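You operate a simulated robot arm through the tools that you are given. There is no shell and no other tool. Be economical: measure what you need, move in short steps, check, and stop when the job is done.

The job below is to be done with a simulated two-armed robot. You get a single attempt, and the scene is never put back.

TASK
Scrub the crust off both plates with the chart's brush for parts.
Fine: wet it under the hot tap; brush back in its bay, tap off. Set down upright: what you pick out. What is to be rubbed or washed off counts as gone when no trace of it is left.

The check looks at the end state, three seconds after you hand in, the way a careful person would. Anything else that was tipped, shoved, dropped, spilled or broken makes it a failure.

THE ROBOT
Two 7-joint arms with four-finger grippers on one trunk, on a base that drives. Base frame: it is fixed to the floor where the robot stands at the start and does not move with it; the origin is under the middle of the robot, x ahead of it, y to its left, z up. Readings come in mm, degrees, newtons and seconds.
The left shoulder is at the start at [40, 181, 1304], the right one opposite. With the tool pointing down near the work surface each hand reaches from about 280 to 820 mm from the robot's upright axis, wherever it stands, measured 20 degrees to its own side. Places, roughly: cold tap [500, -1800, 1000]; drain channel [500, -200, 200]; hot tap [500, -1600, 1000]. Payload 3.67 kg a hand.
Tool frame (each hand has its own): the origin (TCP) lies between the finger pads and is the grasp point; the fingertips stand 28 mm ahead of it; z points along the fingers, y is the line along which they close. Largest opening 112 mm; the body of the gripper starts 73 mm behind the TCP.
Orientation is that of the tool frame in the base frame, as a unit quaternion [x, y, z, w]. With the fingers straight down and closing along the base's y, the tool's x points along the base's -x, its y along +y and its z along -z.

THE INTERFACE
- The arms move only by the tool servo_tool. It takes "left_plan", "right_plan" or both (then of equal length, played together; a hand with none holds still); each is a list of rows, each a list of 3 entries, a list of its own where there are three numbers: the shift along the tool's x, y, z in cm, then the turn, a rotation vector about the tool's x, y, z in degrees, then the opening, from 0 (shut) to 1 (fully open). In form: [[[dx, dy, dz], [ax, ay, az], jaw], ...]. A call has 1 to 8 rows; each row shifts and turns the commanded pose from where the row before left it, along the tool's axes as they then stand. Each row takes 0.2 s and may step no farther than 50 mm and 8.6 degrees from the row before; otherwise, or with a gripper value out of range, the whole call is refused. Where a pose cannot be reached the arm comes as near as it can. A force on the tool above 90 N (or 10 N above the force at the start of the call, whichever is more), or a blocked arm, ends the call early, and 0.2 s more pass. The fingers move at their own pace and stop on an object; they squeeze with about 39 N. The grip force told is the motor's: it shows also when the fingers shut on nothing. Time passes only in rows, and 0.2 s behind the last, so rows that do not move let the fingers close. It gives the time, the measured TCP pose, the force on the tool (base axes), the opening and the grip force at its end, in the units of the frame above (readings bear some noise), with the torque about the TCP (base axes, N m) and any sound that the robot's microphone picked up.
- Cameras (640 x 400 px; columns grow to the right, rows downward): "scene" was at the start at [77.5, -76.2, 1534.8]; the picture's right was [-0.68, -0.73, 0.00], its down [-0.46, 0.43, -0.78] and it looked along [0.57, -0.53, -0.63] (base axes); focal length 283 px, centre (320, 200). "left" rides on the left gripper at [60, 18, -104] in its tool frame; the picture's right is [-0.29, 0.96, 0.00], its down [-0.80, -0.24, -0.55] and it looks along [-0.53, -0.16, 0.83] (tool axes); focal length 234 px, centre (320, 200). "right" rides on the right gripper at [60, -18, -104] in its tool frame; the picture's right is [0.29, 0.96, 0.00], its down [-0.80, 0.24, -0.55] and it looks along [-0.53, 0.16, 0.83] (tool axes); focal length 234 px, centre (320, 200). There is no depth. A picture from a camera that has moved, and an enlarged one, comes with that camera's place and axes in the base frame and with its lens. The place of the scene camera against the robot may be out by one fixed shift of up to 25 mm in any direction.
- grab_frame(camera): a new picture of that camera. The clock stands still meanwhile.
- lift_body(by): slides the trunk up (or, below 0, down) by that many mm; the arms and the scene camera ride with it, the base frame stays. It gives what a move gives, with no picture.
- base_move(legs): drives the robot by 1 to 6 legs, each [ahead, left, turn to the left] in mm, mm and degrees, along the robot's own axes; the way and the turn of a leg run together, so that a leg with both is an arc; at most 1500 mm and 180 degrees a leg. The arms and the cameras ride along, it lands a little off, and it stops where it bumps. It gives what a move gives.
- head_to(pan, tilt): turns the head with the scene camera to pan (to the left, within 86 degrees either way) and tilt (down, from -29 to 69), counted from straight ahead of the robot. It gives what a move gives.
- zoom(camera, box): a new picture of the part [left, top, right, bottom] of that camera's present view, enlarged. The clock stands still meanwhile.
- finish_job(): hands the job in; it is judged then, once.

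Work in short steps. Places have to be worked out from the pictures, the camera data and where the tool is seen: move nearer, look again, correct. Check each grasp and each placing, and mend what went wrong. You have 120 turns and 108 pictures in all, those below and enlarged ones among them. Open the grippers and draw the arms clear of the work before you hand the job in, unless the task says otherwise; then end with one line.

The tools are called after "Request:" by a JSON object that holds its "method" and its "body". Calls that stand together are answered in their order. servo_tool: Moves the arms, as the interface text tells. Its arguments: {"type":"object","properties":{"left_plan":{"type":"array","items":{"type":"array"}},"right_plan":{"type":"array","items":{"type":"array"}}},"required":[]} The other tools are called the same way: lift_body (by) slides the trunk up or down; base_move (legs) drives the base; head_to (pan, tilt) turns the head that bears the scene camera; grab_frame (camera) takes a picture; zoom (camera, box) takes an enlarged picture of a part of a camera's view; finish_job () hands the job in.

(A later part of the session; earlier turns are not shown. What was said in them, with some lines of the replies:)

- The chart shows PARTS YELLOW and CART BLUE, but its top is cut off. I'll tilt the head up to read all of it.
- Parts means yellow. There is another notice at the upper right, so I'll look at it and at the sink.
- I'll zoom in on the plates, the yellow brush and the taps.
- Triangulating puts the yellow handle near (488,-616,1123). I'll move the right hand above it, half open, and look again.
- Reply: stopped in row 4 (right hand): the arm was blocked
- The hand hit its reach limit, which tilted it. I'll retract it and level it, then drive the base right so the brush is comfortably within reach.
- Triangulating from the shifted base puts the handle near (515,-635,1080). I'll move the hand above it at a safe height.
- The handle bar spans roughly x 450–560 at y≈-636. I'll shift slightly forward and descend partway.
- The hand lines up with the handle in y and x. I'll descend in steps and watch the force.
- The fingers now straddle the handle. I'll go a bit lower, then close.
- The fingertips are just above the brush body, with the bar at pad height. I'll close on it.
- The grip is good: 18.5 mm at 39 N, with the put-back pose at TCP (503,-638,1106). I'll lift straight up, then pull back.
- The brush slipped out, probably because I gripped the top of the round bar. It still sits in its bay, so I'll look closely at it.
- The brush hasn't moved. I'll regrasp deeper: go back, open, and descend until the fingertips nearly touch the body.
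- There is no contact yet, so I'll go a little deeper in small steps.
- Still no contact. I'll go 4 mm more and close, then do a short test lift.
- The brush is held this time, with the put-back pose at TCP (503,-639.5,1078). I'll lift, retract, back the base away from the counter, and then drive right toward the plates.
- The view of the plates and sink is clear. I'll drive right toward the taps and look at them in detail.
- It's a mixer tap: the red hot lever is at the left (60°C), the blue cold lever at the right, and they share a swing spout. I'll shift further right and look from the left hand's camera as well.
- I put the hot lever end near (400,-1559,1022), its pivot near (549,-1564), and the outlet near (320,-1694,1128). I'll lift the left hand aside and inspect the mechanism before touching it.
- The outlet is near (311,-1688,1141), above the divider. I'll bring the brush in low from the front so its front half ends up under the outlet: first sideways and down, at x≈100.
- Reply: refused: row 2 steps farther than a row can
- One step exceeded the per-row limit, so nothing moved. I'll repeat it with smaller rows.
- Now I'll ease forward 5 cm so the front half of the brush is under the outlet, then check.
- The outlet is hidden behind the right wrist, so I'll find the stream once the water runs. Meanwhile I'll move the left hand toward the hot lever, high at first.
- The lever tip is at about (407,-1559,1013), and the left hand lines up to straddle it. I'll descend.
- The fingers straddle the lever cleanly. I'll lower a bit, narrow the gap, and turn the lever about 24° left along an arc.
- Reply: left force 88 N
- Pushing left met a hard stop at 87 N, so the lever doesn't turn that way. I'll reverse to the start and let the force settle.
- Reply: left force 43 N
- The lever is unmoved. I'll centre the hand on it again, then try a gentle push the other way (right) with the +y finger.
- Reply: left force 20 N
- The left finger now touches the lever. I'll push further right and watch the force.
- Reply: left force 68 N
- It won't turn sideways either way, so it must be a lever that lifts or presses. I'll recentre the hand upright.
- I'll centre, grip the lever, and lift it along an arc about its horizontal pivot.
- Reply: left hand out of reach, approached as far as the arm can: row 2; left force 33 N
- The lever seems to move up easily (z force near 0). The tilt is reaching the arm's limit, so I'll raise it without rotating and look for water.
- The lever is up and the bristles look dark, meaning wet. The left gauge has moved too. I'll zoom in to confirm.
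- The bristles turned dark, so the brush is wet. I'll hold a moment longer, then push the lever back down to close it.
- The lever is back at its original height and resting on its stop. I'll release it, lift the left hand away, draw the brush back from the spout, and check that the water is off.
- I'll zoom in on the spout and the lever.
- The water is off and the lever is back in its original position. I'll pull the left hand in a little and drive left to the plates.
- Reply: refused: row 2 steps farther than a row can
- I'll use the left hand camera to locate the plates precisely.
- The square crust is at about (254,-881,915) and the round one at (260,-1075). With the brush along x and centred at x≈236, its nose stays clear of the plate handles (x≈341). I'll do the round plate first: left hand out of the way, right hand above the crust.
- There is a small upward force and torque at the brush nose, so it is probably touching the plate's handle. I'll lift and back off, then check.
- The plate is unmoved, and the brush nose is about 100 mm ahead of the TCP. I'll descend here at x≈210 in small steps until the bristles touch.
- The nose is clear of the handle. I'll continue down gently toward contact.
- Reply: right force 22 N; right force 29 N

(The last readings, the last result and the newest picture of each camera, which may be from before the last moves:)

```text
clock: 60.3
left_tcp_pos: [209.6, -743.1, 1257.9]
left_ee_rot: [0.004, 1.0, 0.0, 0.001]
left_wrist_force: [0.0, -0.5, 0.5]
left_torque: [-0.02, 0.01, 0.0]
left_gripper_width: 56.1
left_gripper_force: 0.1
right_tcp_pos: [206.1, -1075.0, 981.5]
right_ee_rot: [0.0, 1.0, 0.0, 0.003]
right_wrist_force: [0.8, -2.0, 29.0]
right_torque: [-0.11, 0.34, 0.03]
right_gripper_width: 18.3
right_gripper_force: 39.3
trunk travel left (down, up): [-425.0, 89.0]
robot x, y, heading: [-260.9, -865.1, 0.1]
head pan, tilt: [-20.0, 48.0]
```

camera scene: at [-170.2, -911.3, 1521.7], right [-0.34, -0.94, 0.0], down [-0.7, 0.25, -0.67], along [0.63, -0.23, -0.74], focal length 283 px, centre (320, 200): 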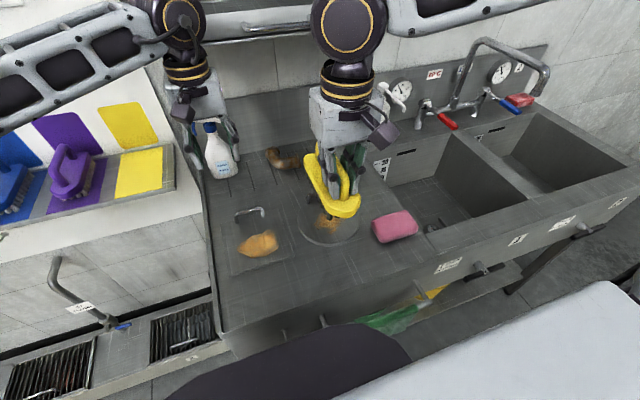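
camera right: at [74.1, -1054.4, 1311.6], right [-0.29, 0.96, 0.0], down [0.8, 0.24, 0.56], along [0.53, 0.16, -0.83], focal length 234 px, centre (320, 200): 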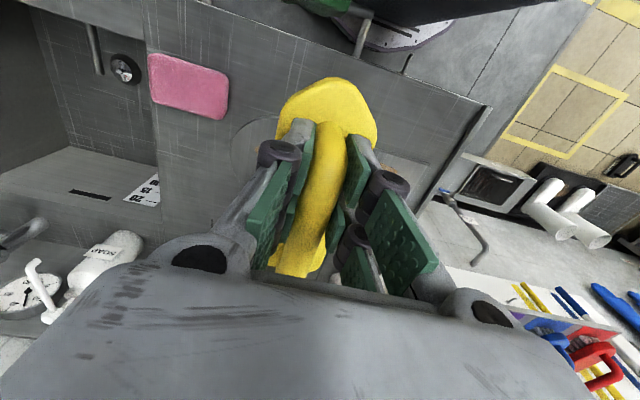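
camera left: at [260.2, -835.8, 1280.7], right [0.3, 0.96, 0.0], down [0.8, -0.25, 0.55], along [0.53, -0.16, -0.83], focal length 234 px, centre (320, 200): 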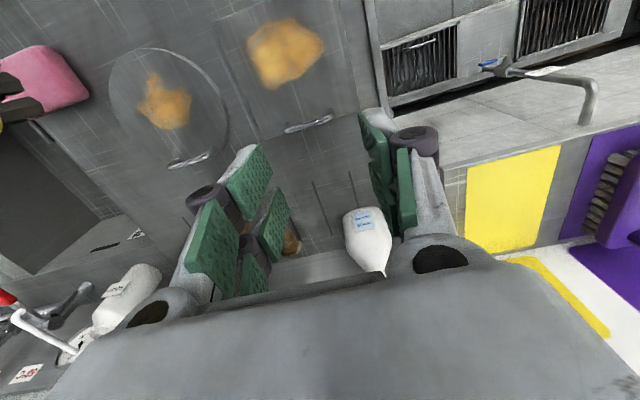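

Contact came at TCP z≈989, and the force is now 29 N. I'll ease off a little and make gentle strokes along y.

Request:
{"method": "servo_tool", "body": {"right_plan": [[[0, 0, -0.4], [0, 0, 0], 0], [[0, 2, 0], [0, 0, 0], 0], [[0, 2, 0], [0, 0, 0], 0], [[0, -2, 0], [0, 0, 0], 0], [[0, -2, 0], [0, 0, 0], 0], [[0, -2, 0], [0, 0, 0], 0], [[0, -2, 0], [0, 0, 0], 0], [[0, 2, 0], [0, 0, 0], 0]]}}

Request:
{"method": "zoom", "body": {"camera": "scene", "box": [270, 140, 390, 260]}}

```text
clock: 62.1
left_tcp_pos: [210.4, -743.2, 1255.5]
left_ee_rot: [0.004, 1.0, -0.001, -0.001]
left_wrist_force: [-0.4, 0.1, 0.0]
left_torque: [-0.03, 0.04, 0.01]
left_gripper_width: 55.7
left_gripper_force: 0.0
right_tcp_pos: [205.7, -1093.5, 984.4]
right_ee_rot: [-0.001, 1.0, -0.001, 0.001]
right_wrist_force: [0.0, -0.3, -1.9]
right_torque: [-0.03, 0.08, 0.03]
right_gripper_width: 18.2
right_gripper_force: 39.4
trunk travel left (down, up): [-425.0, 89.0]
robot x, y, heading: [-257.8, -862.7, -0.1]
head pan, tilt: [-20.0, 48.0]
```

```text
3.33 times, centred on (330, 200) of scene
camera zoom: at [-169.5, -909.9, 1521.7], right [-0.34, -0.94, 0.0], down [-0.7, 0.26, -0.67], along [0.63, -0.23, -0.74], focal length 943 px, centre (287, 200)
```

zoom: 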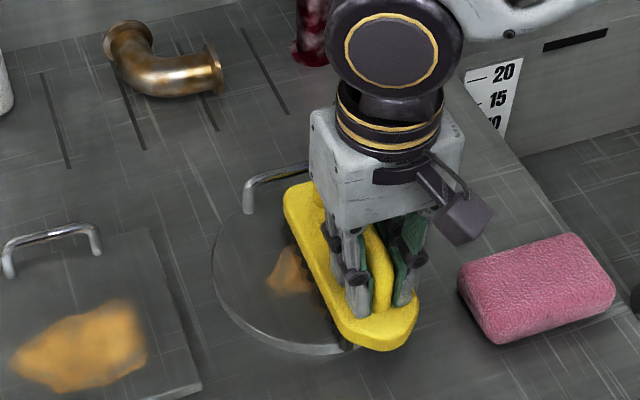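

That lost contact (about 0 N) because easing up 4 mm undid the press. I'll lower 5 mm and stroke toward the remaining crust on the +y side.

Request:
{"method": "servo_tool", "body": {"right_plan": [[[0, 0, 0.5], [0, 0, 0], 0], [[0, 2, 0], [0, 0, 0], 0], [[0, 2, 0], [0, 0, 0], 0], [[0, 2, 0], [0, 0, 0], 0], [[0, -2, 0], [0, 0, 0], 0], [[0, -2, 0], [0, 0, 0], 0], [[0, 2, 0], [0, 0, 0], 0], [[0, 2, 0], [0, 0, 0], 0]]}}

Request:
{"method": "zoom", "body": {"camera": "scene", "box": [270, 140, 390, 260]}}

```text
clock: 63.9
left_tcp_pos: [208.6, -743.5, 1257.6]
left_ee_rot: [0.004, 1.0, 0.0, 0.001]
left_wrist_force: [0.1, 0.5, -1.1]
left_torque: [-0.03, -0.02, 0.03]
left_gripper_width: 55.9
left_gripper_force: 0.1
right_tcp_pos: [205.8, -1035.7, 980.0]
right_ee_rot: [0.002, 1.0, -0.002, 0.002]
right_wrist_force: [0.8, -10.6, 29.9]
right_torque: [-0.67, -0.16, -0.09]
right_gripper_width: 18.3
right_gripper_force: 39.3
trunk travel left (down, up): [-425.0, 89.0]
robot x, y, heading: [-256.3, -865.4, -0.3]
head pan, tilt: [-20.0, 48.0]
```

```text
3.33 times, centred on (330, 200) of scene
camera zoom: at [-172.8, -909.8, 1521.9], right [-0.34, -0.94, 0.0], down [-0.7, 0.26, -0.67], along [0.63, -0.23, -0.74], focal length 943 px, centre (287, 200)
```

zoom: 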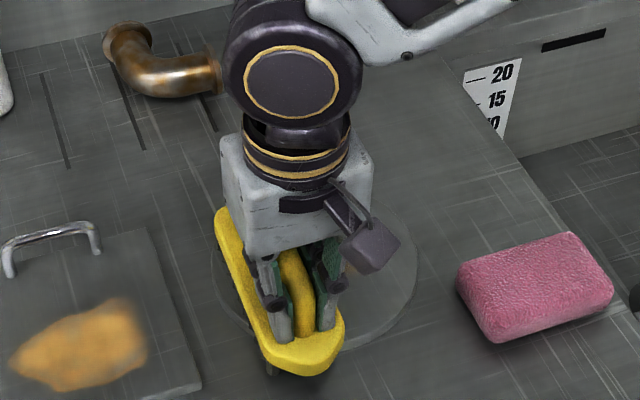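

The plate stays put and the crust is shrinking. I'll make more strokes over the whole patch, slightly lighter.

Request:
{"method": "servo_tool", "body": {"right_plan": [[[0, -2.5, -0.1], [0, 0, 0], 0], [[0, -2.5, 0], [0, 0, 0], 0], [[-0.6, -2.5, 0], [0, 0, 0], 0], [[0, 2.5, 0], [0, 0, 0], 0], [[0, 2.5, 0], [0, 0, 0], 0], [[0, 1.5, 0], [0, 0, 0], 0], [[0, -2.5, 0], [0, 0, 0], 0], [[0, -2.5, 0], [0, 0, 0], 0]]}}

Request:
{"method": "servo_tool", "body": {"right_plan": [[[0, -2.5, 0], [0, 0, 0], 0], [[0, -1.5, 0], [0, 0, 0], 0], [[0, 2.5, 0], [0, 0, 0], 0], [[0, 2.5, 0], [0, 0, 0], 0], [[0, 0, -4], [0, 0, 0], 0], [[4, 0, -2], [0, 0, 0], 0], [[4, 0, -2], [0, 0, 0], 0]]}}

Request:
{"method": "zoom", "body": {"camera": "scene", "box": [230, 140, 390, 260]}}

```text
clock: 65.7
left_tcp_pos: [208.5, -744.6, 1258.1]
left_ee_rot: [0.005, 1.0, 0.0, 0.001]
left_wrist_force: [-0.4, -0.4, 0.9]
left_torque: [0.04, 0.03, -0.04]
left_gripper_width: 56.0
left_gripper_force: 0.1
right_tcp_pos: [211.5, -1095.8, 980.9]
right_ee_rot: [0.0, 1.0, -0.001, 0.002]
right_wrist_force: [0.7, 7.1, 18.9]
right_torque: [0.36, 0.24, -0.09]
right_gripper_width: 18.0
right_gripper_force: 38.7
trunk travel left (down, up): [-425.0, 89.0]
robot x, y, heading: [-261.9, -868.3, 0.0]
head pan, tilt: [-20.0, 48.0]
```

```text
clock: 67.3
left_tcp_pos: [209.3, -744.7, 1256.7]
left_ee_rot: [0.004, 1.0, 0.0, 0.0]
left_wrist_force: [0.0, 0.3, -0.4]
left_torque: [-0.04, 0.01, -0.01]
left_gripper_width: 56.0
left_gripper_force: 0.0
right_tcp_pos: [130.5, -1087.6, 1059.6]
right_ee_rot: [0.0, 1.0, -0.001, 0.002]
right_wrist_force: [0.4, -0.7, -1.1]
right_torque: [-0.02, 0.09, 0.02]
right_gripper_width: 17.9
right_gripper_force: 38.7
trunk travel left (down, up): [-425.0, 89.0]
robot x, y, heading: [-261.6, -867.6, -0.2]
head pan, tilt: [-20.0, 48.0]
```

```text
3.33 times, centred on (310, 200) of scene
camera zoom: at [-171.9, -911.7, 1521.8], right [-0.34, -0.94, 0.0], down [-0.7, 0.26, -0.67], along [0.63, -0.23, -0.74], focal length 943 px, centre (353, 200)
```

zoom: 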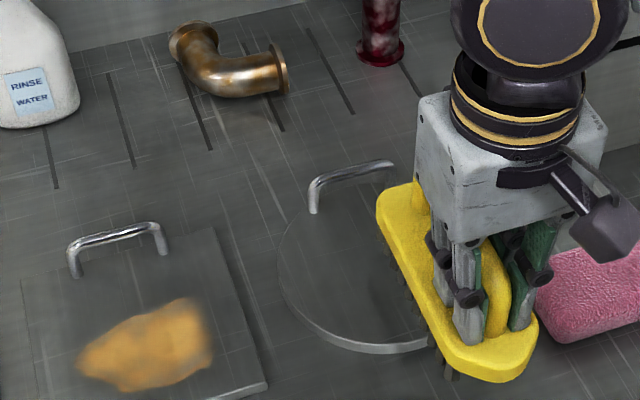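

The visible part of the round plate is clean. I'll raise the brush, shift the base left 150 mm for the square plate, and check both.

Request:
{"method": "servo_tool", "body": {"right_plan": [[[0, 0, -4], [0, 0, 0], 0], [[0, 0, -3], [0, 0, 0], 0]]}}

Request:
{"method": "base_move", "body": {"legs": [[0, 170, 0]]}}

Request:
{"method": "grab_frame", "body": {"camera": "scene"}}

Request:
{"method": "zoom", "body": {"camera": "scene", "box": [270, 120, 450, 260]}}

```text
clock: 67.9
left_tcp_pos: [208.6, -744.4, 1257.5]
left_ee_rot: [0.004, 1.0, 0.0, 0.0]
left_wrist_force: [-0.9, -0.7, -0.9]
left_torque: [0.01, 0.0, -0.01]
left_gripper_width: 56.2
left_gripper_force: 0.1
right_tcp_pos: [131.7, -1086.1, 1129.3]
right_ee_rot: [0.0, 1.0, 0.0, 0.001]
right_wrist_force: [-0.3, 0.3, -1.5]
right_torque: [-0.01, 0.03, 0.01]
right_gripper_width: 18.2
right_gripper_force: 39.2
trunk travel left (down, up): [-425.0, 89.0]
robot x, y, heading: [-257.3, -867.5, -0.1]
head pan, tilt: [-20.0, 48.0]
```

```text
clock: 69.3
left_tcp_pos: [212.3, -579.1, 1257.4]
left_ee_rot: [0.005, 1.0, 0.0, -0.001]
left_wrist_force: [0.3, -0.8, -0.3]
left_torque: [0.05, 0.02, -0.01]
left_gripper_width: 56.1
left_gripper_force: 0.1
right_tcp_pos: [134.0, -923.4, 1129.0]
right_ee_rot: [0.001, 1.0, 0.001, 0.0]
right_wrist_force: [0.1, 0.5, -1.2]
right_torque: [0.05, 0.07, -0.02]
right_gripper_width: 18.1
right_gripper_force: 39.1
trunk travel left (down, up): [-425.0, 89.0]
robot x, y, heading: [-257.9, -698.9, -0.3]
head pan, tilt: [-20.0, 48.0]
```

```text
40 pictures are left
camera scene: at [-169.7, -747.7, 1521.6], right [-0.34, -0.94, 0.0], down [-0.7, 0.26, -0.67], along [0.63, -0.23, -0.74], focal length 283 px, centre (320, 200)
```

scene: 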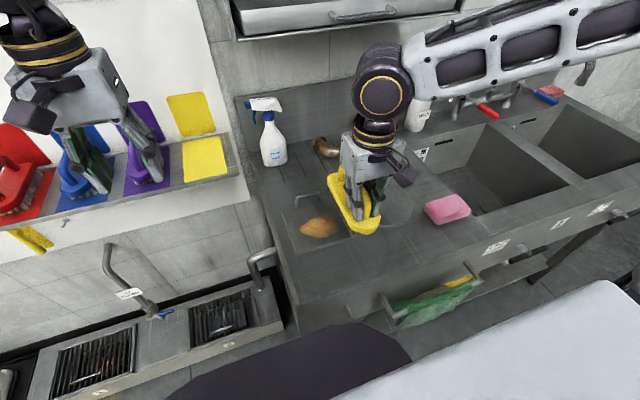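

```text
2.86 times, centred on (360, 190) of scene
camera zoom: at [-169.7, -747.7, 1521.6], right [-0.34, -0.94, 0.0], down [-0.7, 0.26, -0.67], along [0.63, -0.23, -0.74], focal length 809 px, centre (206, 229)
```

zoom: 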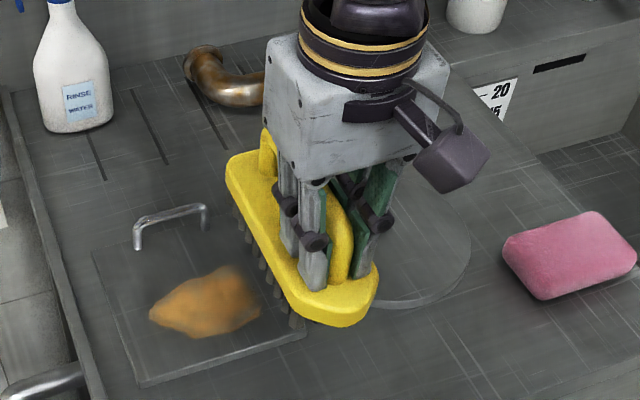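

I'll move over the square crust (TCP x≈207, y≈-881) and descend to near contact.

Request:
{"method": "servo_tool", "body": {"right_plan": [[[-3, 2, 1], [0, 0, 0], 0], [[-3, 2.2, 2], [0, 0, 0], 0], [[-1.3, 0, 4], [0, 0, 0], 0], [[0, 0, 4], [0, 0, 0], 0], [[0, 0, 2.5], [0, 0, 0], 0], [[0, 0, 0], [0, 0, 0], 0]]}}

Request:
{"method": "zoom", "body": {"camera": "scene", "box": [270, 140, 400, 260]}}

```text
clock: 70.8
left_tcp_pos: [209.7, -578.0, 1257.6]
left_ee_rot: [0.004, 1.0, 0.001, 0.0]
left_wrist_force: [-1.2, 0.2, 0.1]
left_torque: [-0.02, 0.0, 0.03]
left_gripper_width: 56.1
left_gripper_force: 0.1
right_tcp_pos: [208.7, -878.6, 993.6]
right_ee_rot: [0.002, 1.0, -0.001, 0.001]
right_wrist_force: [0.0, 0.5, -1.7]
right_torque: [-0.01, 0.06, 0.04]
right_gripper_width: 18.0
right_gripper_force: 38.9
trunk travel left (down, up): [-425.0, 89.0]
robot x, y, heading: [-258.3, -700.3, -0.3]
head pan, tilt: [-20.0, 48.0]
```

```text
3.33 times, centred on (335, 200) of scene
camera zoom: at [-170.5, -744.6, 1521.8], right [-0.34, -0.94, 0.0], down [-0.7, 0.26, -0.67], along [0.63, -0.23, -0.74], focal length 943 px, centre (270, 200)
```

zoom: 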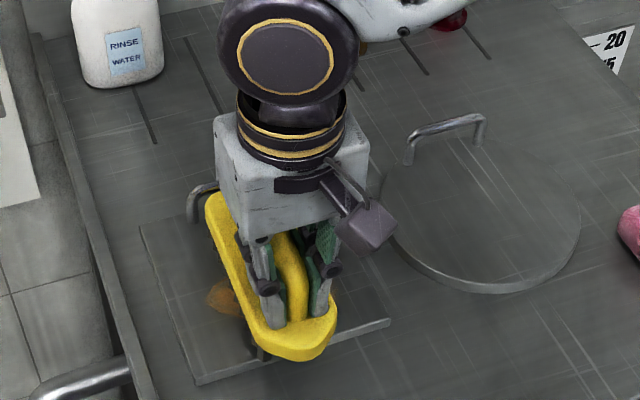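

The round plate looks fully clean. The nose is close to the square plate's handle, so I'll back off 4 mm, press down, and stroke.

Request:
{"method": "servo_tool", "body": {"right_plan": [[[0.4, 0, 0.6], [0, 0, 0], 0], [[0, 0, 0.5], [0, 0, 0], 0], [[0, 0, 0], [0, 0, 0], 0]]}}

Request:
{"method": "servo_tool", "body": {"right_plan": [[[0, 2, 0], [0, 0, 0], 0], [[0, 2, 0], [0, 0, 0], 0], [[0, -2.5, 0], [0, 0, 0], 0], [[0, -2.5, 0], [0, 0, 0], 0], [[0, -2.5, 0], [0, 0, 0], 0], [[0, 2.5, 0], [0, 0, 0], 0], [[0, 2.5, 0], [0, 0, 0], 0]]}}

Request:
{"method": "zoom", "body": {"camera": "scene", "box": [270, 140, 400, 260]}}

```text
clock: 71.5
left_tcp_pos: [211.7, -577.0, 1257.9]
left_ee_rot: [0.005, 1.0, 0.0, 0.0]
left_wrist_force: [0.6, 0.3, 0.9]
left_torque: [0.0, 0.02, 0.02]
left_gripper_width: 56.1
left_gripper_force: 0.0
right_tcp_pos: [203.6, -877.0, 982.0]
right_ee_rot: [0.001, 1.0, -0.001, 0.002]
right_wrist_force: [-0.3, 0.3, -1.3]
right_torque: [-0.02, 0.06, -0.01]
right_gripper_width: 18.1
right_gripper_force: 39.0
trunk travel left (down, up): [-425.0, 89.0]
robot x, y, heading: [-263.5, -696.6, -0.3]
head pan, tilt: [-20.0, 48.0]
```

```text
clock: 73.2
left_tcp_pos: [211.8, -575.6, 1256.1]
left_ee_rot: [0.005, 1.0, 0.0, -0.001]
left_wrist_force: [0.6, 0.3, 0.3]
left_torque: [-0.03, 0.0, 0.01]
left_gripper_width: 56.0
left_gripper_force: 0.1
right_tcp_pos: [202.3, -861.4, 984.0]
right_ee_rot: [0.001, 1.0, -0.001, 0.001]
right_wrist_force: [-0.5, 0.0, -1.1]
right_torque: [0.01, 0.02, -0.01]
right_gripper_width: 18.0
right_gripper_force: 39.0
trunk travel left (down, up): [-425.0, 89.0]
robot x, y, heading: [-260.6, -698.9, -0.3]
head pan, tilt: [-20.0, 48.0]
```

```text
3.33 times, centred on (335, 200) of scene
camera zoom: at [-169.3, -743.0, 1521.7], right [-0.34, -0.94, 0.0], down [-0.7, 0.26, -0.67], along [0.63, -0.23, -0.74], focal length 943 px, centre (270, 200)
```

zoom: 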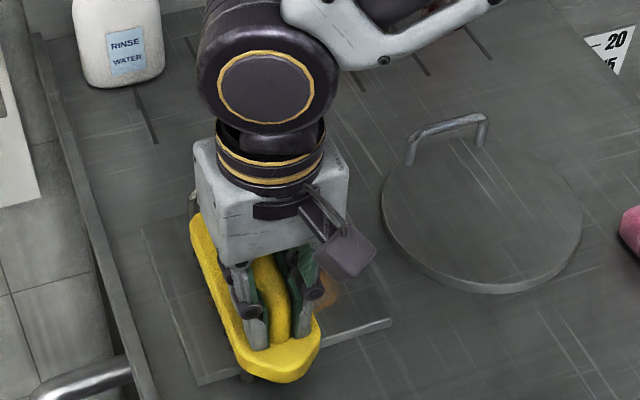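

No contact yet, so I'll lower in small steps and then stroke.

Request:
{"method": "servo_tool", "body": {"right_plan": [[[0, -1.5, 0.4], [0, 0, 0], 0], [[0, 0, 0.3], [0, 0, 0], 0], [[0, 0, 0], [0, 0, 0], 0]]}}

```text
clock: 74.0
left_tcp_pos: [207.0, -577.5, 1259.3]
left_ee_rot: [0.005, 1.0, 0.0, 0.0]
left_wrist_force: [-0.4, 0.1, -0.2]
left_torque: [0.0, 0.02, 0.06]
left_gripper_width: 56.0
left_gripper_force: 0.1
right_tcp_pos: [201.6, -875.3, 981.8]
right_ee_rot: [0.001, 1.0, 0.001, 0.006]
right_wrist_force: [0.7, -3.3, 54.6]
right_torque: [-0.19, 0.25, 0.09]
right_gripper_width: 18.1
right_gripper_force: 39.5
trunk travel left (down, up): [-425.0, 89.0]
robot x, y, heading: [-258.6, -698.0, -0.2]
head pan, tilt: [-20.0, 48.0]
```

54 N is too much. I'll ease up 4 mm and stroke.

Request:
{"method": "servo_tool", "body": {"right_plan": [[[0, 0, -0.4], [0, 0, 0], 0], [[0, 0, 0], [0, 0, 0], 0]]}}

Request:
{"method": "servo_tool", "body": {"right_plan": [[[0, 2, 0], [0, 0, 0], 0], [[0, 2, 0], [0, 0, 0], 0], [[0, -2.5, 0], [0, 0, 0], 0], [[0, -2.5, 0], [0, 0, 0], 0], [[0, -2.5, 0], [0, 0, 0], 0], [[0, -1, 0], [0, 0, 0], 0], [[0, 2.5, 0], [0, 0, 0], 0], [[0, 2.5, 0], [0, 0, 0], 0]]}}

Request:
{"method": "zoom", "body": {"camera": "scene", "box": [270, 140, 400, 260]}}

```text
clock: 74.5
left_tcp_pos: [210.5, -576.5, 1256.1]
left_ee_rot: [0.005, 1.0, -0.001, 0.0]
left_wrist_force: [-0.4, 0.6, 0.9]
left_torque: [0.01, 0.03, -0.03]
left_gripper_width: 56.0
left_gripper_force: 0.0
right_tcp_pos: [202.4, -877.7, 980.7]
right_ee_rot: [0.0, 1.0, 0.0, 0.001]
right_wrist_force: [6.6, 6.1, 23.8]
right_torque: [0.26, -0.28, 0.02]
right_gripper_width: 18.0
right_gripper_force: 39.2
trunk travel left (down, up): [-425.0, 89.0]
robot x, y, heading: [-260.0, -702.0, -0.3]
head pan, tilt: [-20.0, 48.0]
```

```text
clock: 76.3
left_tcp_pos: [209.4, -577.0, 1257.4]
left_ee_rot: [0.005, 1.0, -0.001, 0.0]
left_wrist_force: [0.4, 0.2, -0.3]
left_torque: [-0.03, 0.01, -0.01]
left_gripper_width: 56.1
left_gripper_force: 0.1
right_tcp_pos: [202.2, -871.6, 980.9]
right_ee_rot: [0.001, 1.0, -0.001, 0.003]
right_wrist_force: [2.2, -4.9, 14.7]
right_torque: [-0.06, 0.07, -0.01]
right_gripper_width: 18.0
right_gripper_force: 39.3
trunk travel left (down, up): [-425.0, 89.0]
robot x, y, heading: [-259.6, -698.4, -0.2]
head pan, tilt: [-20.0, 48.0]
```

```text
3.33 times, centred on (335, 200) of scene
camera zoom: at [-170.9, -743.0, 1521.8], right [-0.34, -0.94, 0.0], down [-0.7, 0.26, -0.67], along [0.63, -0.23, -0.74], focal length 943 px, centre (270, 200)
```

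zoom: 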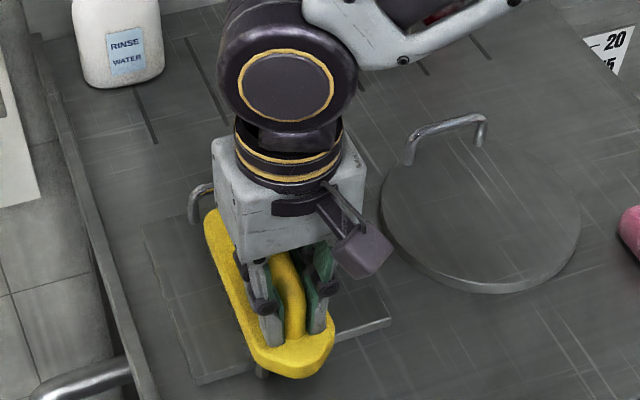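

Contact is good at about 15 N and the plate isn't moving. I'll make another full set of strokes, including the +y side, then lift to inspect.

Request:
{"method": "servo_tool", "body": {"right_plan": [[[0, 2.5, 0], [0, 0, 0], 0], [[0, 2, 0], [0, 0, 0], 0], [[0.6, -2.5, 0], [0, 0, 0], 0], [[0, -2.5, 0], [0, 0, 0], 0], [[0, -2.5, 0], [0, 0, 0], 0], [[-0.9, -2, 0], [0, 0, 0], 0], [[0, 2.5, 0], [0, 0, 0], 0], [[0, 2.5, 0], [0, 0, 0], 0]]}}

Request:
{"method": "servo_tool", "body": {"right_plan": [[[0, 2.5, 0], [0, 0, 0], 0], [[0, 0, -4], [0, 0, 0], 0], [[4, 0, -2], [0, 0, 0], 0], [[4, 0, -4], [0, 0, 0], 0], [[0, -2, -4], [0, 0, 0], 0], [[0, -4, 0], [0, 0, 0], 0], [[0, -4, 0], [0, 0, 0], 0], [[0, -4, 0], [0, 0, 0], 0]]}}

Request:
{"method": "zoom", "body": {"camera": "scene", "box": [260, 130, 440, 270]}}

```text
clock: 78.2
left_tcp_pos: [209.8, -575.9, 1257.1]
left_ee_rot: [0.005, 1.0, -0.002, 0.0]
left_wrist_force: [-0.1, 0.1, -0.3]
left_torque: [0.04, -0.01, 0.01]
left_gripper_width: 56.2
left_gripper_force: 0.0
right_tcp_pos: [205.2, -873.0, 981.7]
right_ee_rot: [0.001, 1.0, -0.001, 0.003]
right_wrist_force: [1.3, -4.4, 18.2]
right_torque: [-0.12, 0.15, 0.03]
right_gripper_width: 18.2
right_gripper_force: 39.1
trunk travel left (down, up): [-425.0, 89.0]
robot x, y, heading: [-259.6, -699.1, -0.4]
head pan, tilt: [-20.0, 48.0]
```

```text
refused: row 4 steps farther than a row can; nothing moved
```

```text
2.86 times, centred on (350, 200) of scene
camera zoom: at [-171.3, -743.1, 1521.9], right [-0.34, -0.94, 0.0], down [-0.7, 0.26, -0.67], along [0.63, -0.23, -0.74], focal length 809 px, centre (234, 200)
```

zoom: 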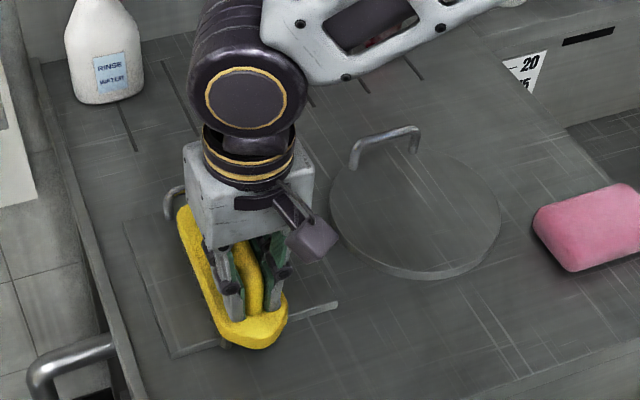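

One row was too long. I'll lift the brush and move aside with shorter steps.

Request:
{"method": "servo_tool", "body": {"right_plan": [[[0, 2.5, 0], [0, 0, 0], 0], [[0, 0, -4], [0, 0, 0], 0], [[3, 0, -3], [0, 0, 0], 0], [[3, 0, -3], [0, 0, 0], 0], [[0, -2, -4], [0, 0, 0], 0], [[0, -4, 0], [0, 0, 0], 0], [[0, -4, 0], [0, 0, 0], 0], [[0, -4, 0], [0, 0, 0], 0]]}}

Request:
{"method": "zoom", "body": {"camera": "scene", "box": [260, 160, 380, 270]}}

```text
clock: 80.0
left_tcp_pos: [209.8, -579.3, 1256.1]
left_ee_rot: [0.005, 1.0, 0.001, -0.001]
left_wrist_force: [-0.1, -1.2, 0.4]
left_torque: [-0.01, -0.03, 0.01]
left_gripper_width: 56.1
left_gripper_force: 0.0
right_tcp_pos: [145.8, -989.1, 1119.2]
right_ee_rot: [-0.001, 1.0, 0.001, 0.002]
right_wrist_force: [-0.3, -1.0, -2.0]
right_torque: [0.03, 0.08, 0.01]
right_gripper_width: 18.4
right_gripper_force: 38.9
trunk travel left (down, up): [-425.0, 89.0]
robot x, y, heading: [-258.8, -701.0, -0.2]
head pan, tilt: [-20.0, 48.0]
```

```text
3.64 times, centred on (320, 215) of scene
camera zoom: at [-170.7, -746.5, 1521.7], right [-0.34, -0.94, 0.0], down [-0.7, 0.26, -0.67], along [0.63, -0.23, -0.74], focal length 1029 px, centre (320, 146)
```

zoom: 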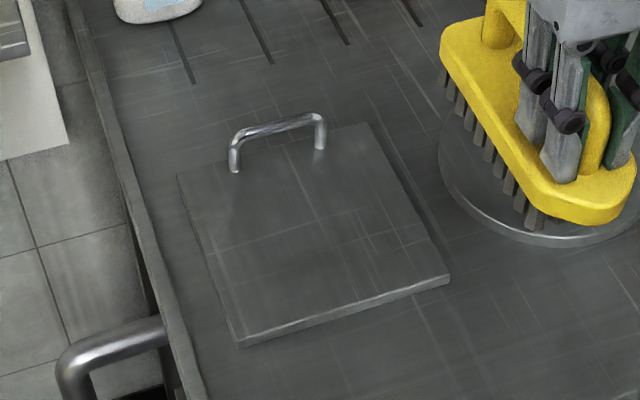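

Both plates are clean. I'll raise the brush high and drive back so the bay is in reach (robot at about (0,-300)).

Request:
{"method": "servo_tool", "body": {"right_plan": [[[0, 0, -4], [0, 0, 0], 0], [[0, 0, -4], [0, 0, 0], 0], [[0, 0, -4], [0, 0, 0], 0], [[0, 0, -4], [0, 0, 0], 0]]}}

Request:
{"method": "base_move", "body": {"legs": [[0, 401, 0], [258, 0, 0.2]]}}

Request:
{"method": "head_to", "body": {"pan": -50, "tilt": 40}}

Request:
{"method": "grab_frame", "body": {"camera": "scene"}}

```text
clock: 81.0
left_tcp_pos: [210.2, -577.1, 1257.3]
left_ee_rot: [0.005, 1.0, 0.001, 0.0]
left_wrist_force: [-0.1, -0.4, 0.1]
left_torque: [-0.02, -0.01, -0.03]
left_gripper_width: 56.1
left_gripper_force: 0.1
right_tcp_pos: [145.0, -989.0, 1280.5]
right_ee_rot: [-0.001, 1.0, -0.001, 0.001]
right_wrist_force: [-0.3, 0.0, -1.0]
right_torque: [-0.04, 0.03, -0.02]
right_gripper_width: 18.2
right_gripper_force: 38.7
trunk travel left (down, up): [-425.0, 89.0]
robot x, y, heading: [-259.0, -697.2, -0.3]
head pan, tilt: [-20.0, 48.0]
```

```text
clock: 85.0
left_tcp_pos: [467.4, -178.8, 1256.9]
left_ee_rot: [0.005, 1.0, 0.0, 0.0]
left_wrist_force: [-1.0, 0.5, -0.4]
left_torque: [0.0, -0.03, 0.02]
left_gripper_width: 56.1
left_gripper_force: 0.1
right_tcp_pos: [402.3, -589.5, 1282.8]
right_ee_rot: [0.001, 1.0, 0.0, 0.002]
right_wrist_force: [-0.1, -1.0, -1.6]
right_torque: [-0.02, 0.05, -0.01]
right_gripper_width: 18.2
right_gripper_force: 38.7
trunk travel left (down, up): [-425.0, 89.0]
robot x, y, heading: [-1.5, -300.5, -0.0]
head pan, tilt: [-20.0, 48.0]
```

```text
clock: 85.9
left_tcp_pos: [468.2, -179.5, 1257.4]
left_ee_rot: [0.005, 1.0, -0.001, 0.0]
left_wrist_force: [-0.1, 0.6, 0.1]
left_torque: [-0.03, -0.04, 0.01]
left_gripper_width: 55.9
left_gripper_force: 0.0
right_tcp_pos: [403.7, -589.7, 1279.4]
right_ee_rot: [0.001, 1.0, 0.0, 0.001]
right_wrist_force: [-0.2, -0.5, -1.2]
right_torque: [-0.01, 0.04, 0.0]
right_gripper_width: 17.8
right_gripper_force: 38.9
trunk travel left (down, up): [-425.0, 89.0]
robot x, y, heading: [-1.2, -301.8, -0.4]
head pan, tilt: [-50.0, 40.0]
```

```text
33 pictures are left
camera scene: at [67.6, -384.2, 1533.1], right [-0.77, -0.64, 0.0], down [-0.41, 0.49, -0.77], along [0.49, -0.59, -0.64], focal length 283 px, centre (320, 200)
```

scene: 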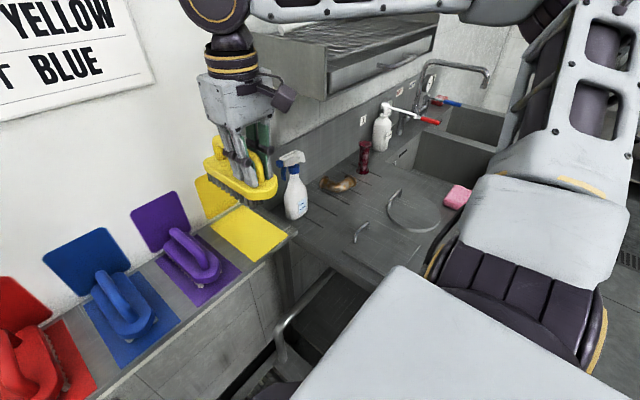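

Now I'll move above the yellow bay at (503,-639.5) and come down partway.

Request:
{"method": "servo_tool", "body": {"right_plan": [[[0, -2.5, 0], [0, 0, 0], 0], [[-3, -2.5, 0], [0, 0, 0], 0], [[-4, 0, 0], [0, 0, 0], 0], [[-2.9, 0, 3], [0, 0, 0], 0], [[0, 0, 4], [0, 0, 0], 0], [[0, 0, 4], [0, 0, 0], 0], [[0, 0, 4], [0, 0, 0], 0], [[0, 0, 0], [0, 0, 0], 0]]}}

Request:
{"method": "zoom", "body": {"camera": "scene", "box": [150, 130, 320, 290]}}

```text
clock: 87.7
left_tcp_pos: [467.3, -179.6, 1257.1]
left_ee_rot: [0.005, 1.0, 0.0, 0.0]
left_wrist_force: [0.4, -0.7, 0.2]
left_torque: [-0.01, -0.02, -0.02]
left_gripper_width: 55.7
left_gripper_force: 0.1
right_tcp_pos: [502.5, -641.6, 1130.0]
right_ee_rot: [0.0, 1.0, 0.001, 0.001]
right_wrist_force: [-1.0, 0.4, -1.3]
right_torque: [-0.02, 0.02, 0.03]
right_gripper_width: 17.8
right_gripper_force: 39.2
trunk travel left (down, up): [-425.0, 89.0]
robot x, y, heading: [-1.6, -302.9, -0.3]
head pan, tilt: [-50.0, 40.0]
```

```text
2.50 times, centred on (235, 210) of scene
camera zoom: at [67.1, -384.2, 1533.2], right [-0.77, -0.64, 0.0], down [-0.41, 0.49, -0.77], along [0.49, -0.59, -0.64], focal length 708 px, centre (532, 175)
```

zoom: 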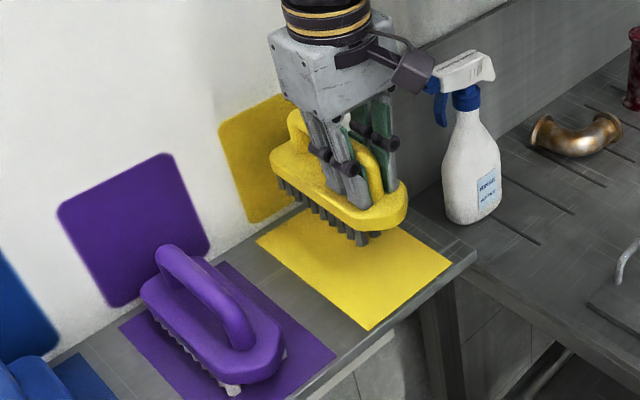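

The brush is aligned over the bay. I'll lower it, then take small steps to contact near z≈1070.

Request:
{"method": "servo_tool", "body": {"right_plan": [[[0, 0.1, 3], [0, 0, 0], 0], [[0, 0, 1.8], [0, 0, 0], 0], [[0, 0, 0], [0, 0, 0], 0]]}}

Request:
{"method": "servo_tool", "body": {"right_plan": [[[0, 0, 0.4], [0, 0, 0], 0], [[0, 0, 0.4], [0, 0, 0], 0], [[0, 0, 0], [0, 0, 0], 0]]}}

```text
clock: 88.5
left_tcp_pos: [467.4, -178.9, 1257.2]
left_ee_rot: [0.006, 1.0, 0.0, 0.0]
left_wrist_force: [-0.3, 1.1, 0.1]
left_torque: [0.01, -0.01, -0.02]
left_gripper_width: 55.9
left_gripper_force: 0.1
right_tcp_pos: [501.9, -640.3, 1081.3]
right_ee_rot: [0.001, 1.0, 0.0, 0.002]
right_wrist_force: [0.8, 0.3, -0.8]
right_torque: [-0.01, 0.06, -0.01]
right_gripper_width: 18.2
right_gripper_force: 38.7
trunk travel left (down, up): [-425.0, 89.0]
robot x, y, heading: [1.3, -299.9, -0.3]
head pan, tilt: [-50.0, 40.0]
```

```text
clock: 89.3
left_tcp_pos: [467.8, -179.5, 1256.0]
left_ee_rot: [0.006, 1.0, 0.0, -0.001]
left_wrist_force: [0.4, 0.0, -0.3]
left_torque: [-0.01, 0.01, 0.01]
left_gripper_width: 55.9
left_gripper_force: 0.0
right_tcp_pos: [503.2, -639.7, 1073.4]
right_ee_rot: [0.001, 1.0, 0.0, 0.002]
right_wrist_force: [-0.2, 0.2, -1.7]
right_torque: [0.0, 0.06, 0.01]
right_gripper_width: 18.0
right_gripper_force: 39.2
trunk travel left (down, up): [-425.0, 89.0]
robot x, y, heading: [-1.0, -302.3, -0.0]
head pan, tilt: [-50.0, 40.0]
```

No contact yet, so I'll keep going in 3 mm steps.

Request:
{"method": "servo_tool", "body": {"right_plan": [[[0, 0, 0.3], [0, 0, 0], 0], [[0, 0, 0], [0, 0, 0], 0]]}}

Request:
{"method": "servo_tool", "body": {"right_plan": [[[0, 0, 0.2], [0, 0, 0], 0], [[0, 0, 0], [0, 0, 0], 0]]}}

Request:
{"method": "zoom", "body": {"camera": "scene", "box": [190, 150, 290, 250]}}

```text
clock: 89.9
left_tcp_pos: [468.7, -177.6, 1255.8]
left_ee_rot: [0.004, 1.0, 0.0, 0.0]
left_wrist_force: [-0.4, -0.3, 0.5]
left_torque: [0.03, 0.03, -0.06]
left_gripper_width: 55.9
left_gripper_force: 0.1
right_tcp_pos: [502.5, -639.9, 1070.1]
right_ee_rot: [0.002, 1.0, 0.0, 0.001]
right_wrist_force: [0.2, -0.4, -0.9]
right_torque: [0.03, 0.05, -0.01]
right_gripper_width: 18.1
right_gripper_force: 39.0
trunk travel left (down, up): [-425.0, 89.0]
robot x, y, heading: [-2.4, -300.7, -0.1]
head pan, tilt: [-50.0, 40.0]
```

```text
clock: 90.5
left_tcp_pos: [467.3, -179.0, 1256.8]
left_ee_rot: [0.005, 1.0, 0.0, 0.0]
left_wrist_force: [-0.2, 0.1, 0.5]
left_torque: [0.0, 0.04, -0.04]
left_gripper_width: 56.1
left_gripper_force: 0.0
right_tcp_pos: [502.0, -639.5, 1069.4]
right_ee_rot: [0.0, 1.0, 0.0, 0.002]
right_wrist_force: [-0.1, 0.0, 1.4]
right_torque: [0.03, -0.23, -0.04]
right_gripper_width: 18.2
right_gripper_force: 38.9
trunk travel left (down, up): [-425.0, 89.0]
robot x, y, heading: [-3.1, -301.1, -0.2]
head pan, tilt: [-50.0, 40.0]
```

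```text
4.00 times, centred on (240, 200) of scene
camera zoom: at [67.6, -384.1, 1533.2], right [-0.77, -0.64, 0.0], down [-0.41, 0.49, -0.77], along [0.49, -0.59, -0.64], focal length 1132 px, centre (640, 200)
```

zoom: 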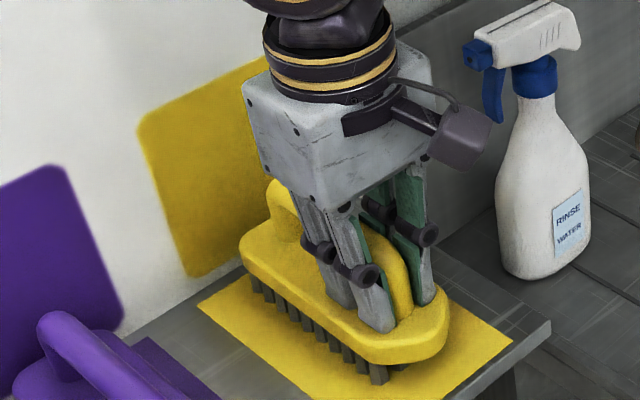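

The bristles have touched the shelf. I'll settle 2 mm more, open, wait, and lift away.

Request:
{"method": "servo_tool", "body": {"right_plan": [[[0, 0, 0.15], [0, 0, 0], 0], [[0, 0, 0], [0, 0, 0], 0.2], [[0, 0, 0], [0, 0, 0], 0.4], [[0, 0, 0], [0, 0, 0], 0.5], [[0, 0, -2], [0, 0, 0], 0.5], [[0, 0, -4], [0, 0, 0], 0.5], [[0, 0, -4], [0, 0, 0], 0.5], [[0, 0, -4], [0, 0, 0], 0.5]]}}

Request:
{"method": "zoom", "body": {"camera": "scene", "box": [150, 130, 320, 290]}}

```text
clock: 92.3
left_tcp_pos: [467.0, -178.3, 1257.2]
left_ee_rot: [0.006, 1.0, 0.0, 0.001]
left_wrist_force: [0.1, -0.7, -0.3]
left_torque: [0.01, -0.02, -0.01]
left_gripper_width: 55.8
left_gripper_force: 0.2
right_tcp_pos: [500.3, -638.4, 1207.3]
right_ee_rot: [0.001, 1.0, 0.0, 0.002]
right_wrist_force: [-0.5, 1.1, 0.0]
right_torque: [0.0, -0.03, 0.01]
right_gripper_width: 56.0
right_gripper_force: 0.0
trunk travel left (down, up): [-425.0, 89.0]
robot x, y, heading: [3.3, -298.9, 0.1]
head pan, tilt: [-50.0, 40.0]
```

```text
2.50 times, centred on (235, 210) of scene
camera zoom: at [66.8, -383.7, 1533.2], right [-0.77, -0.64, 0.0], down [-0.41, 0.49, -0.77], along [0.49, -0.59, -0.64], focal length 708 px, centre (532, 175)
```

zoom: 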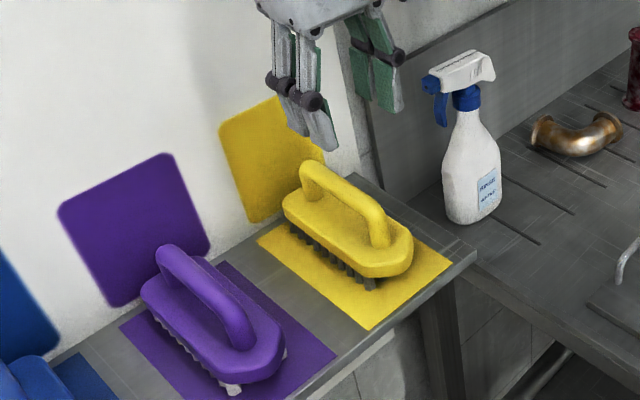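

The brush is back upright in its bay. I'll retract the right hand and take a last look at the tap and plates.

Request:
{"method": "servo_tool", "body": {"right_plan": [[[2, 0, -4], [0, 0, 0], 0.8], [[4, 0, 0], [0, 0, 0], 1], [[4, 0, 0], [0, 0, 0], 1], [[4, 0, 0], [0, 0, 0], 1]], "left_plan": [[[0, 0, 0], [0, 0, 0], 0.8], [[0, 0, 0], [0, 0, 0], 1], [[0, 0, 0], [0, 0, 0], 1], [[0, 0, 0], [0, 0, 0], 1]]}}

Request:
{"method": "head_to", "body": {"pan": -62, "tilt": 32}}

Request:
{"method": "grab_frame", "body": {"camera": "scene"}}

```text
clock: 93.3
left_tcp_pos: [466.7, -180.7, 1257.4]
left_ee_rot: [0.005, 1.0, 0.0, 0.001]
left_wrist_force: [0.3, 0.3, 0.7]
left_torque: [0.05, -0.06, 0.01]
left_gripper_width: 112.1
left_gripper_force: 0.0
right_tcp_pos: [361.9, -640.6, 1247.9]
right_ee_rot: [0.001, 1.0, 0.0, 0.003]
right_wrist_force: [0.1, -0.7, -0.8]
right_torque: [0.01, -0.06, -0.01]
right_gripper_width: 112.0
right_gripper_force: 0.0
trunk travel left (down, up): [-425.0, 89.0]
robot x, y, heading: [-2.7, -299.9, 0.0]
head pan, tilt: [-50.0, 40.0]
```

```text
clock: 94.1
left_tcp_pos: [468.4, -179.7, 1257.0]
left_ee_rot: [0.005, 1.0, 0.001, 0.0]
left_wrist_force: [0.5, 0.4, 0.3]
left_torque: [-0.01, -0.01, -0.01]
left_gripper_width: 112.0
left_gripper_force: 0.0
right_tcp_pos: [364.0, -639.1, 1247.8]
right_ee_rot: [0.001, 1.0, 0.0, 0.002]
right_wrist_force: [-0.5, 0.4, -0.5]
right_torque: [0.0, -0.01, 0.03]
right_gripper_width: 112.0
right_gripper_force: 0.0
trunk travel left (down, up): [-425.0, 89.0]
robot x, y, heading: [-0.5, -303.9, -0.3]
head pan, tilt: [-62.0, 32.0]
```

```text
29 pictures are left
camera scene: at [55.1, -397.9, 1545.3], right [-0.88, -0.47, 0.0], down [-0.25, 0.47, -0.85], along [0.4, -0.75, -0.53], focal length 283 px, centre (320, 200)
```

scene: 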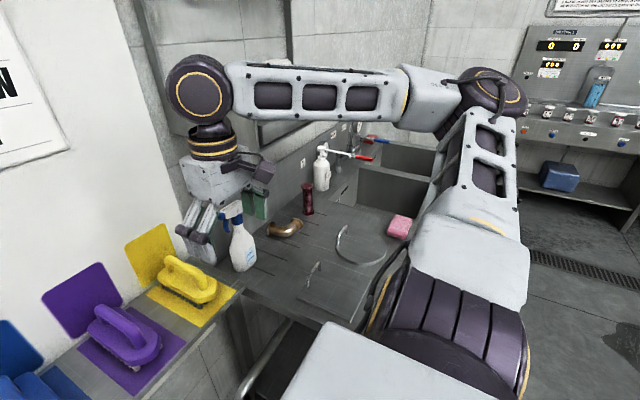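

Request:
{"method": "zoom", "body": {"camera": "scene", "box": [290, 120, 430, 290]}}

Request:
{"method": "zoom", "body": {"camera": "scene", "box": [310, 120, 400, 200]}}

```text
2.35 times, centred on (360, 205) of scene
camera zoom: at [55.1, -397.9, 1545.3], right [-0.88, -0.47, 0.0], down [-0.25, 0.47, -0.85], along [0.4, -0.75, -0.53], focal length 666 px, centre (226, 188)
```

zoom: 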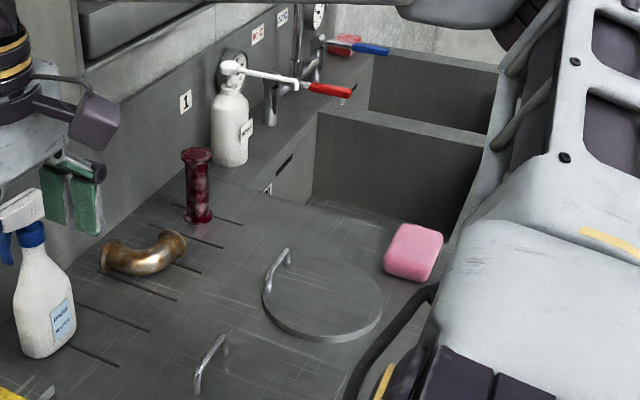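

```text
5.00 times, centred on (355, 160) of scene
camera zoom: at [55.1, -397.9, 1545.3], right [-0.88, -0.47, 0.0], down [-0.25, 0.47, -0.85], along [0.4, -0.75, -0.53], focal length 1415 px, centre (145, 400)
```

zoom: 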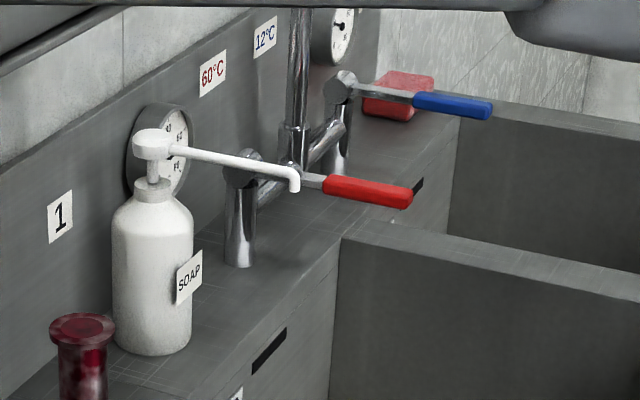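

The red and blue levers are parallel, as they were at the start. There is a faint mark below the red lever, so I'll take one closer look.

Request:
{"method": "zoom", "body": {"camera": "scene", "box": [350, 125, 410, 175]}}

```text
8.00 times, centred on (380, 150) of scene
camera zoom: at [55.1, -397.9, 1545.3], right [-0.88, -0.47, 0.0], down [-0.25, 0.47, -0.85], along [0.4, -0.75, -0.53], focal length 2264 px, centre (-160, 600)
```

zoom: 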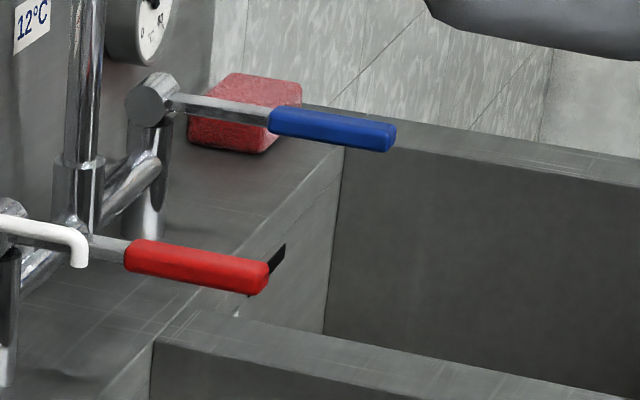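

The tap is off, both plates are clean, the brush is in its bay and both arms are clear, so I'm handing in.

Request:
{"method": "finish_job", "body": {}}

```text
The job is handed in.
```

I scrubbed both plates clean with the yellow (PARTS) brush, wetted under the hot tap. The tap is off again, and the brush is back upright in its bay.
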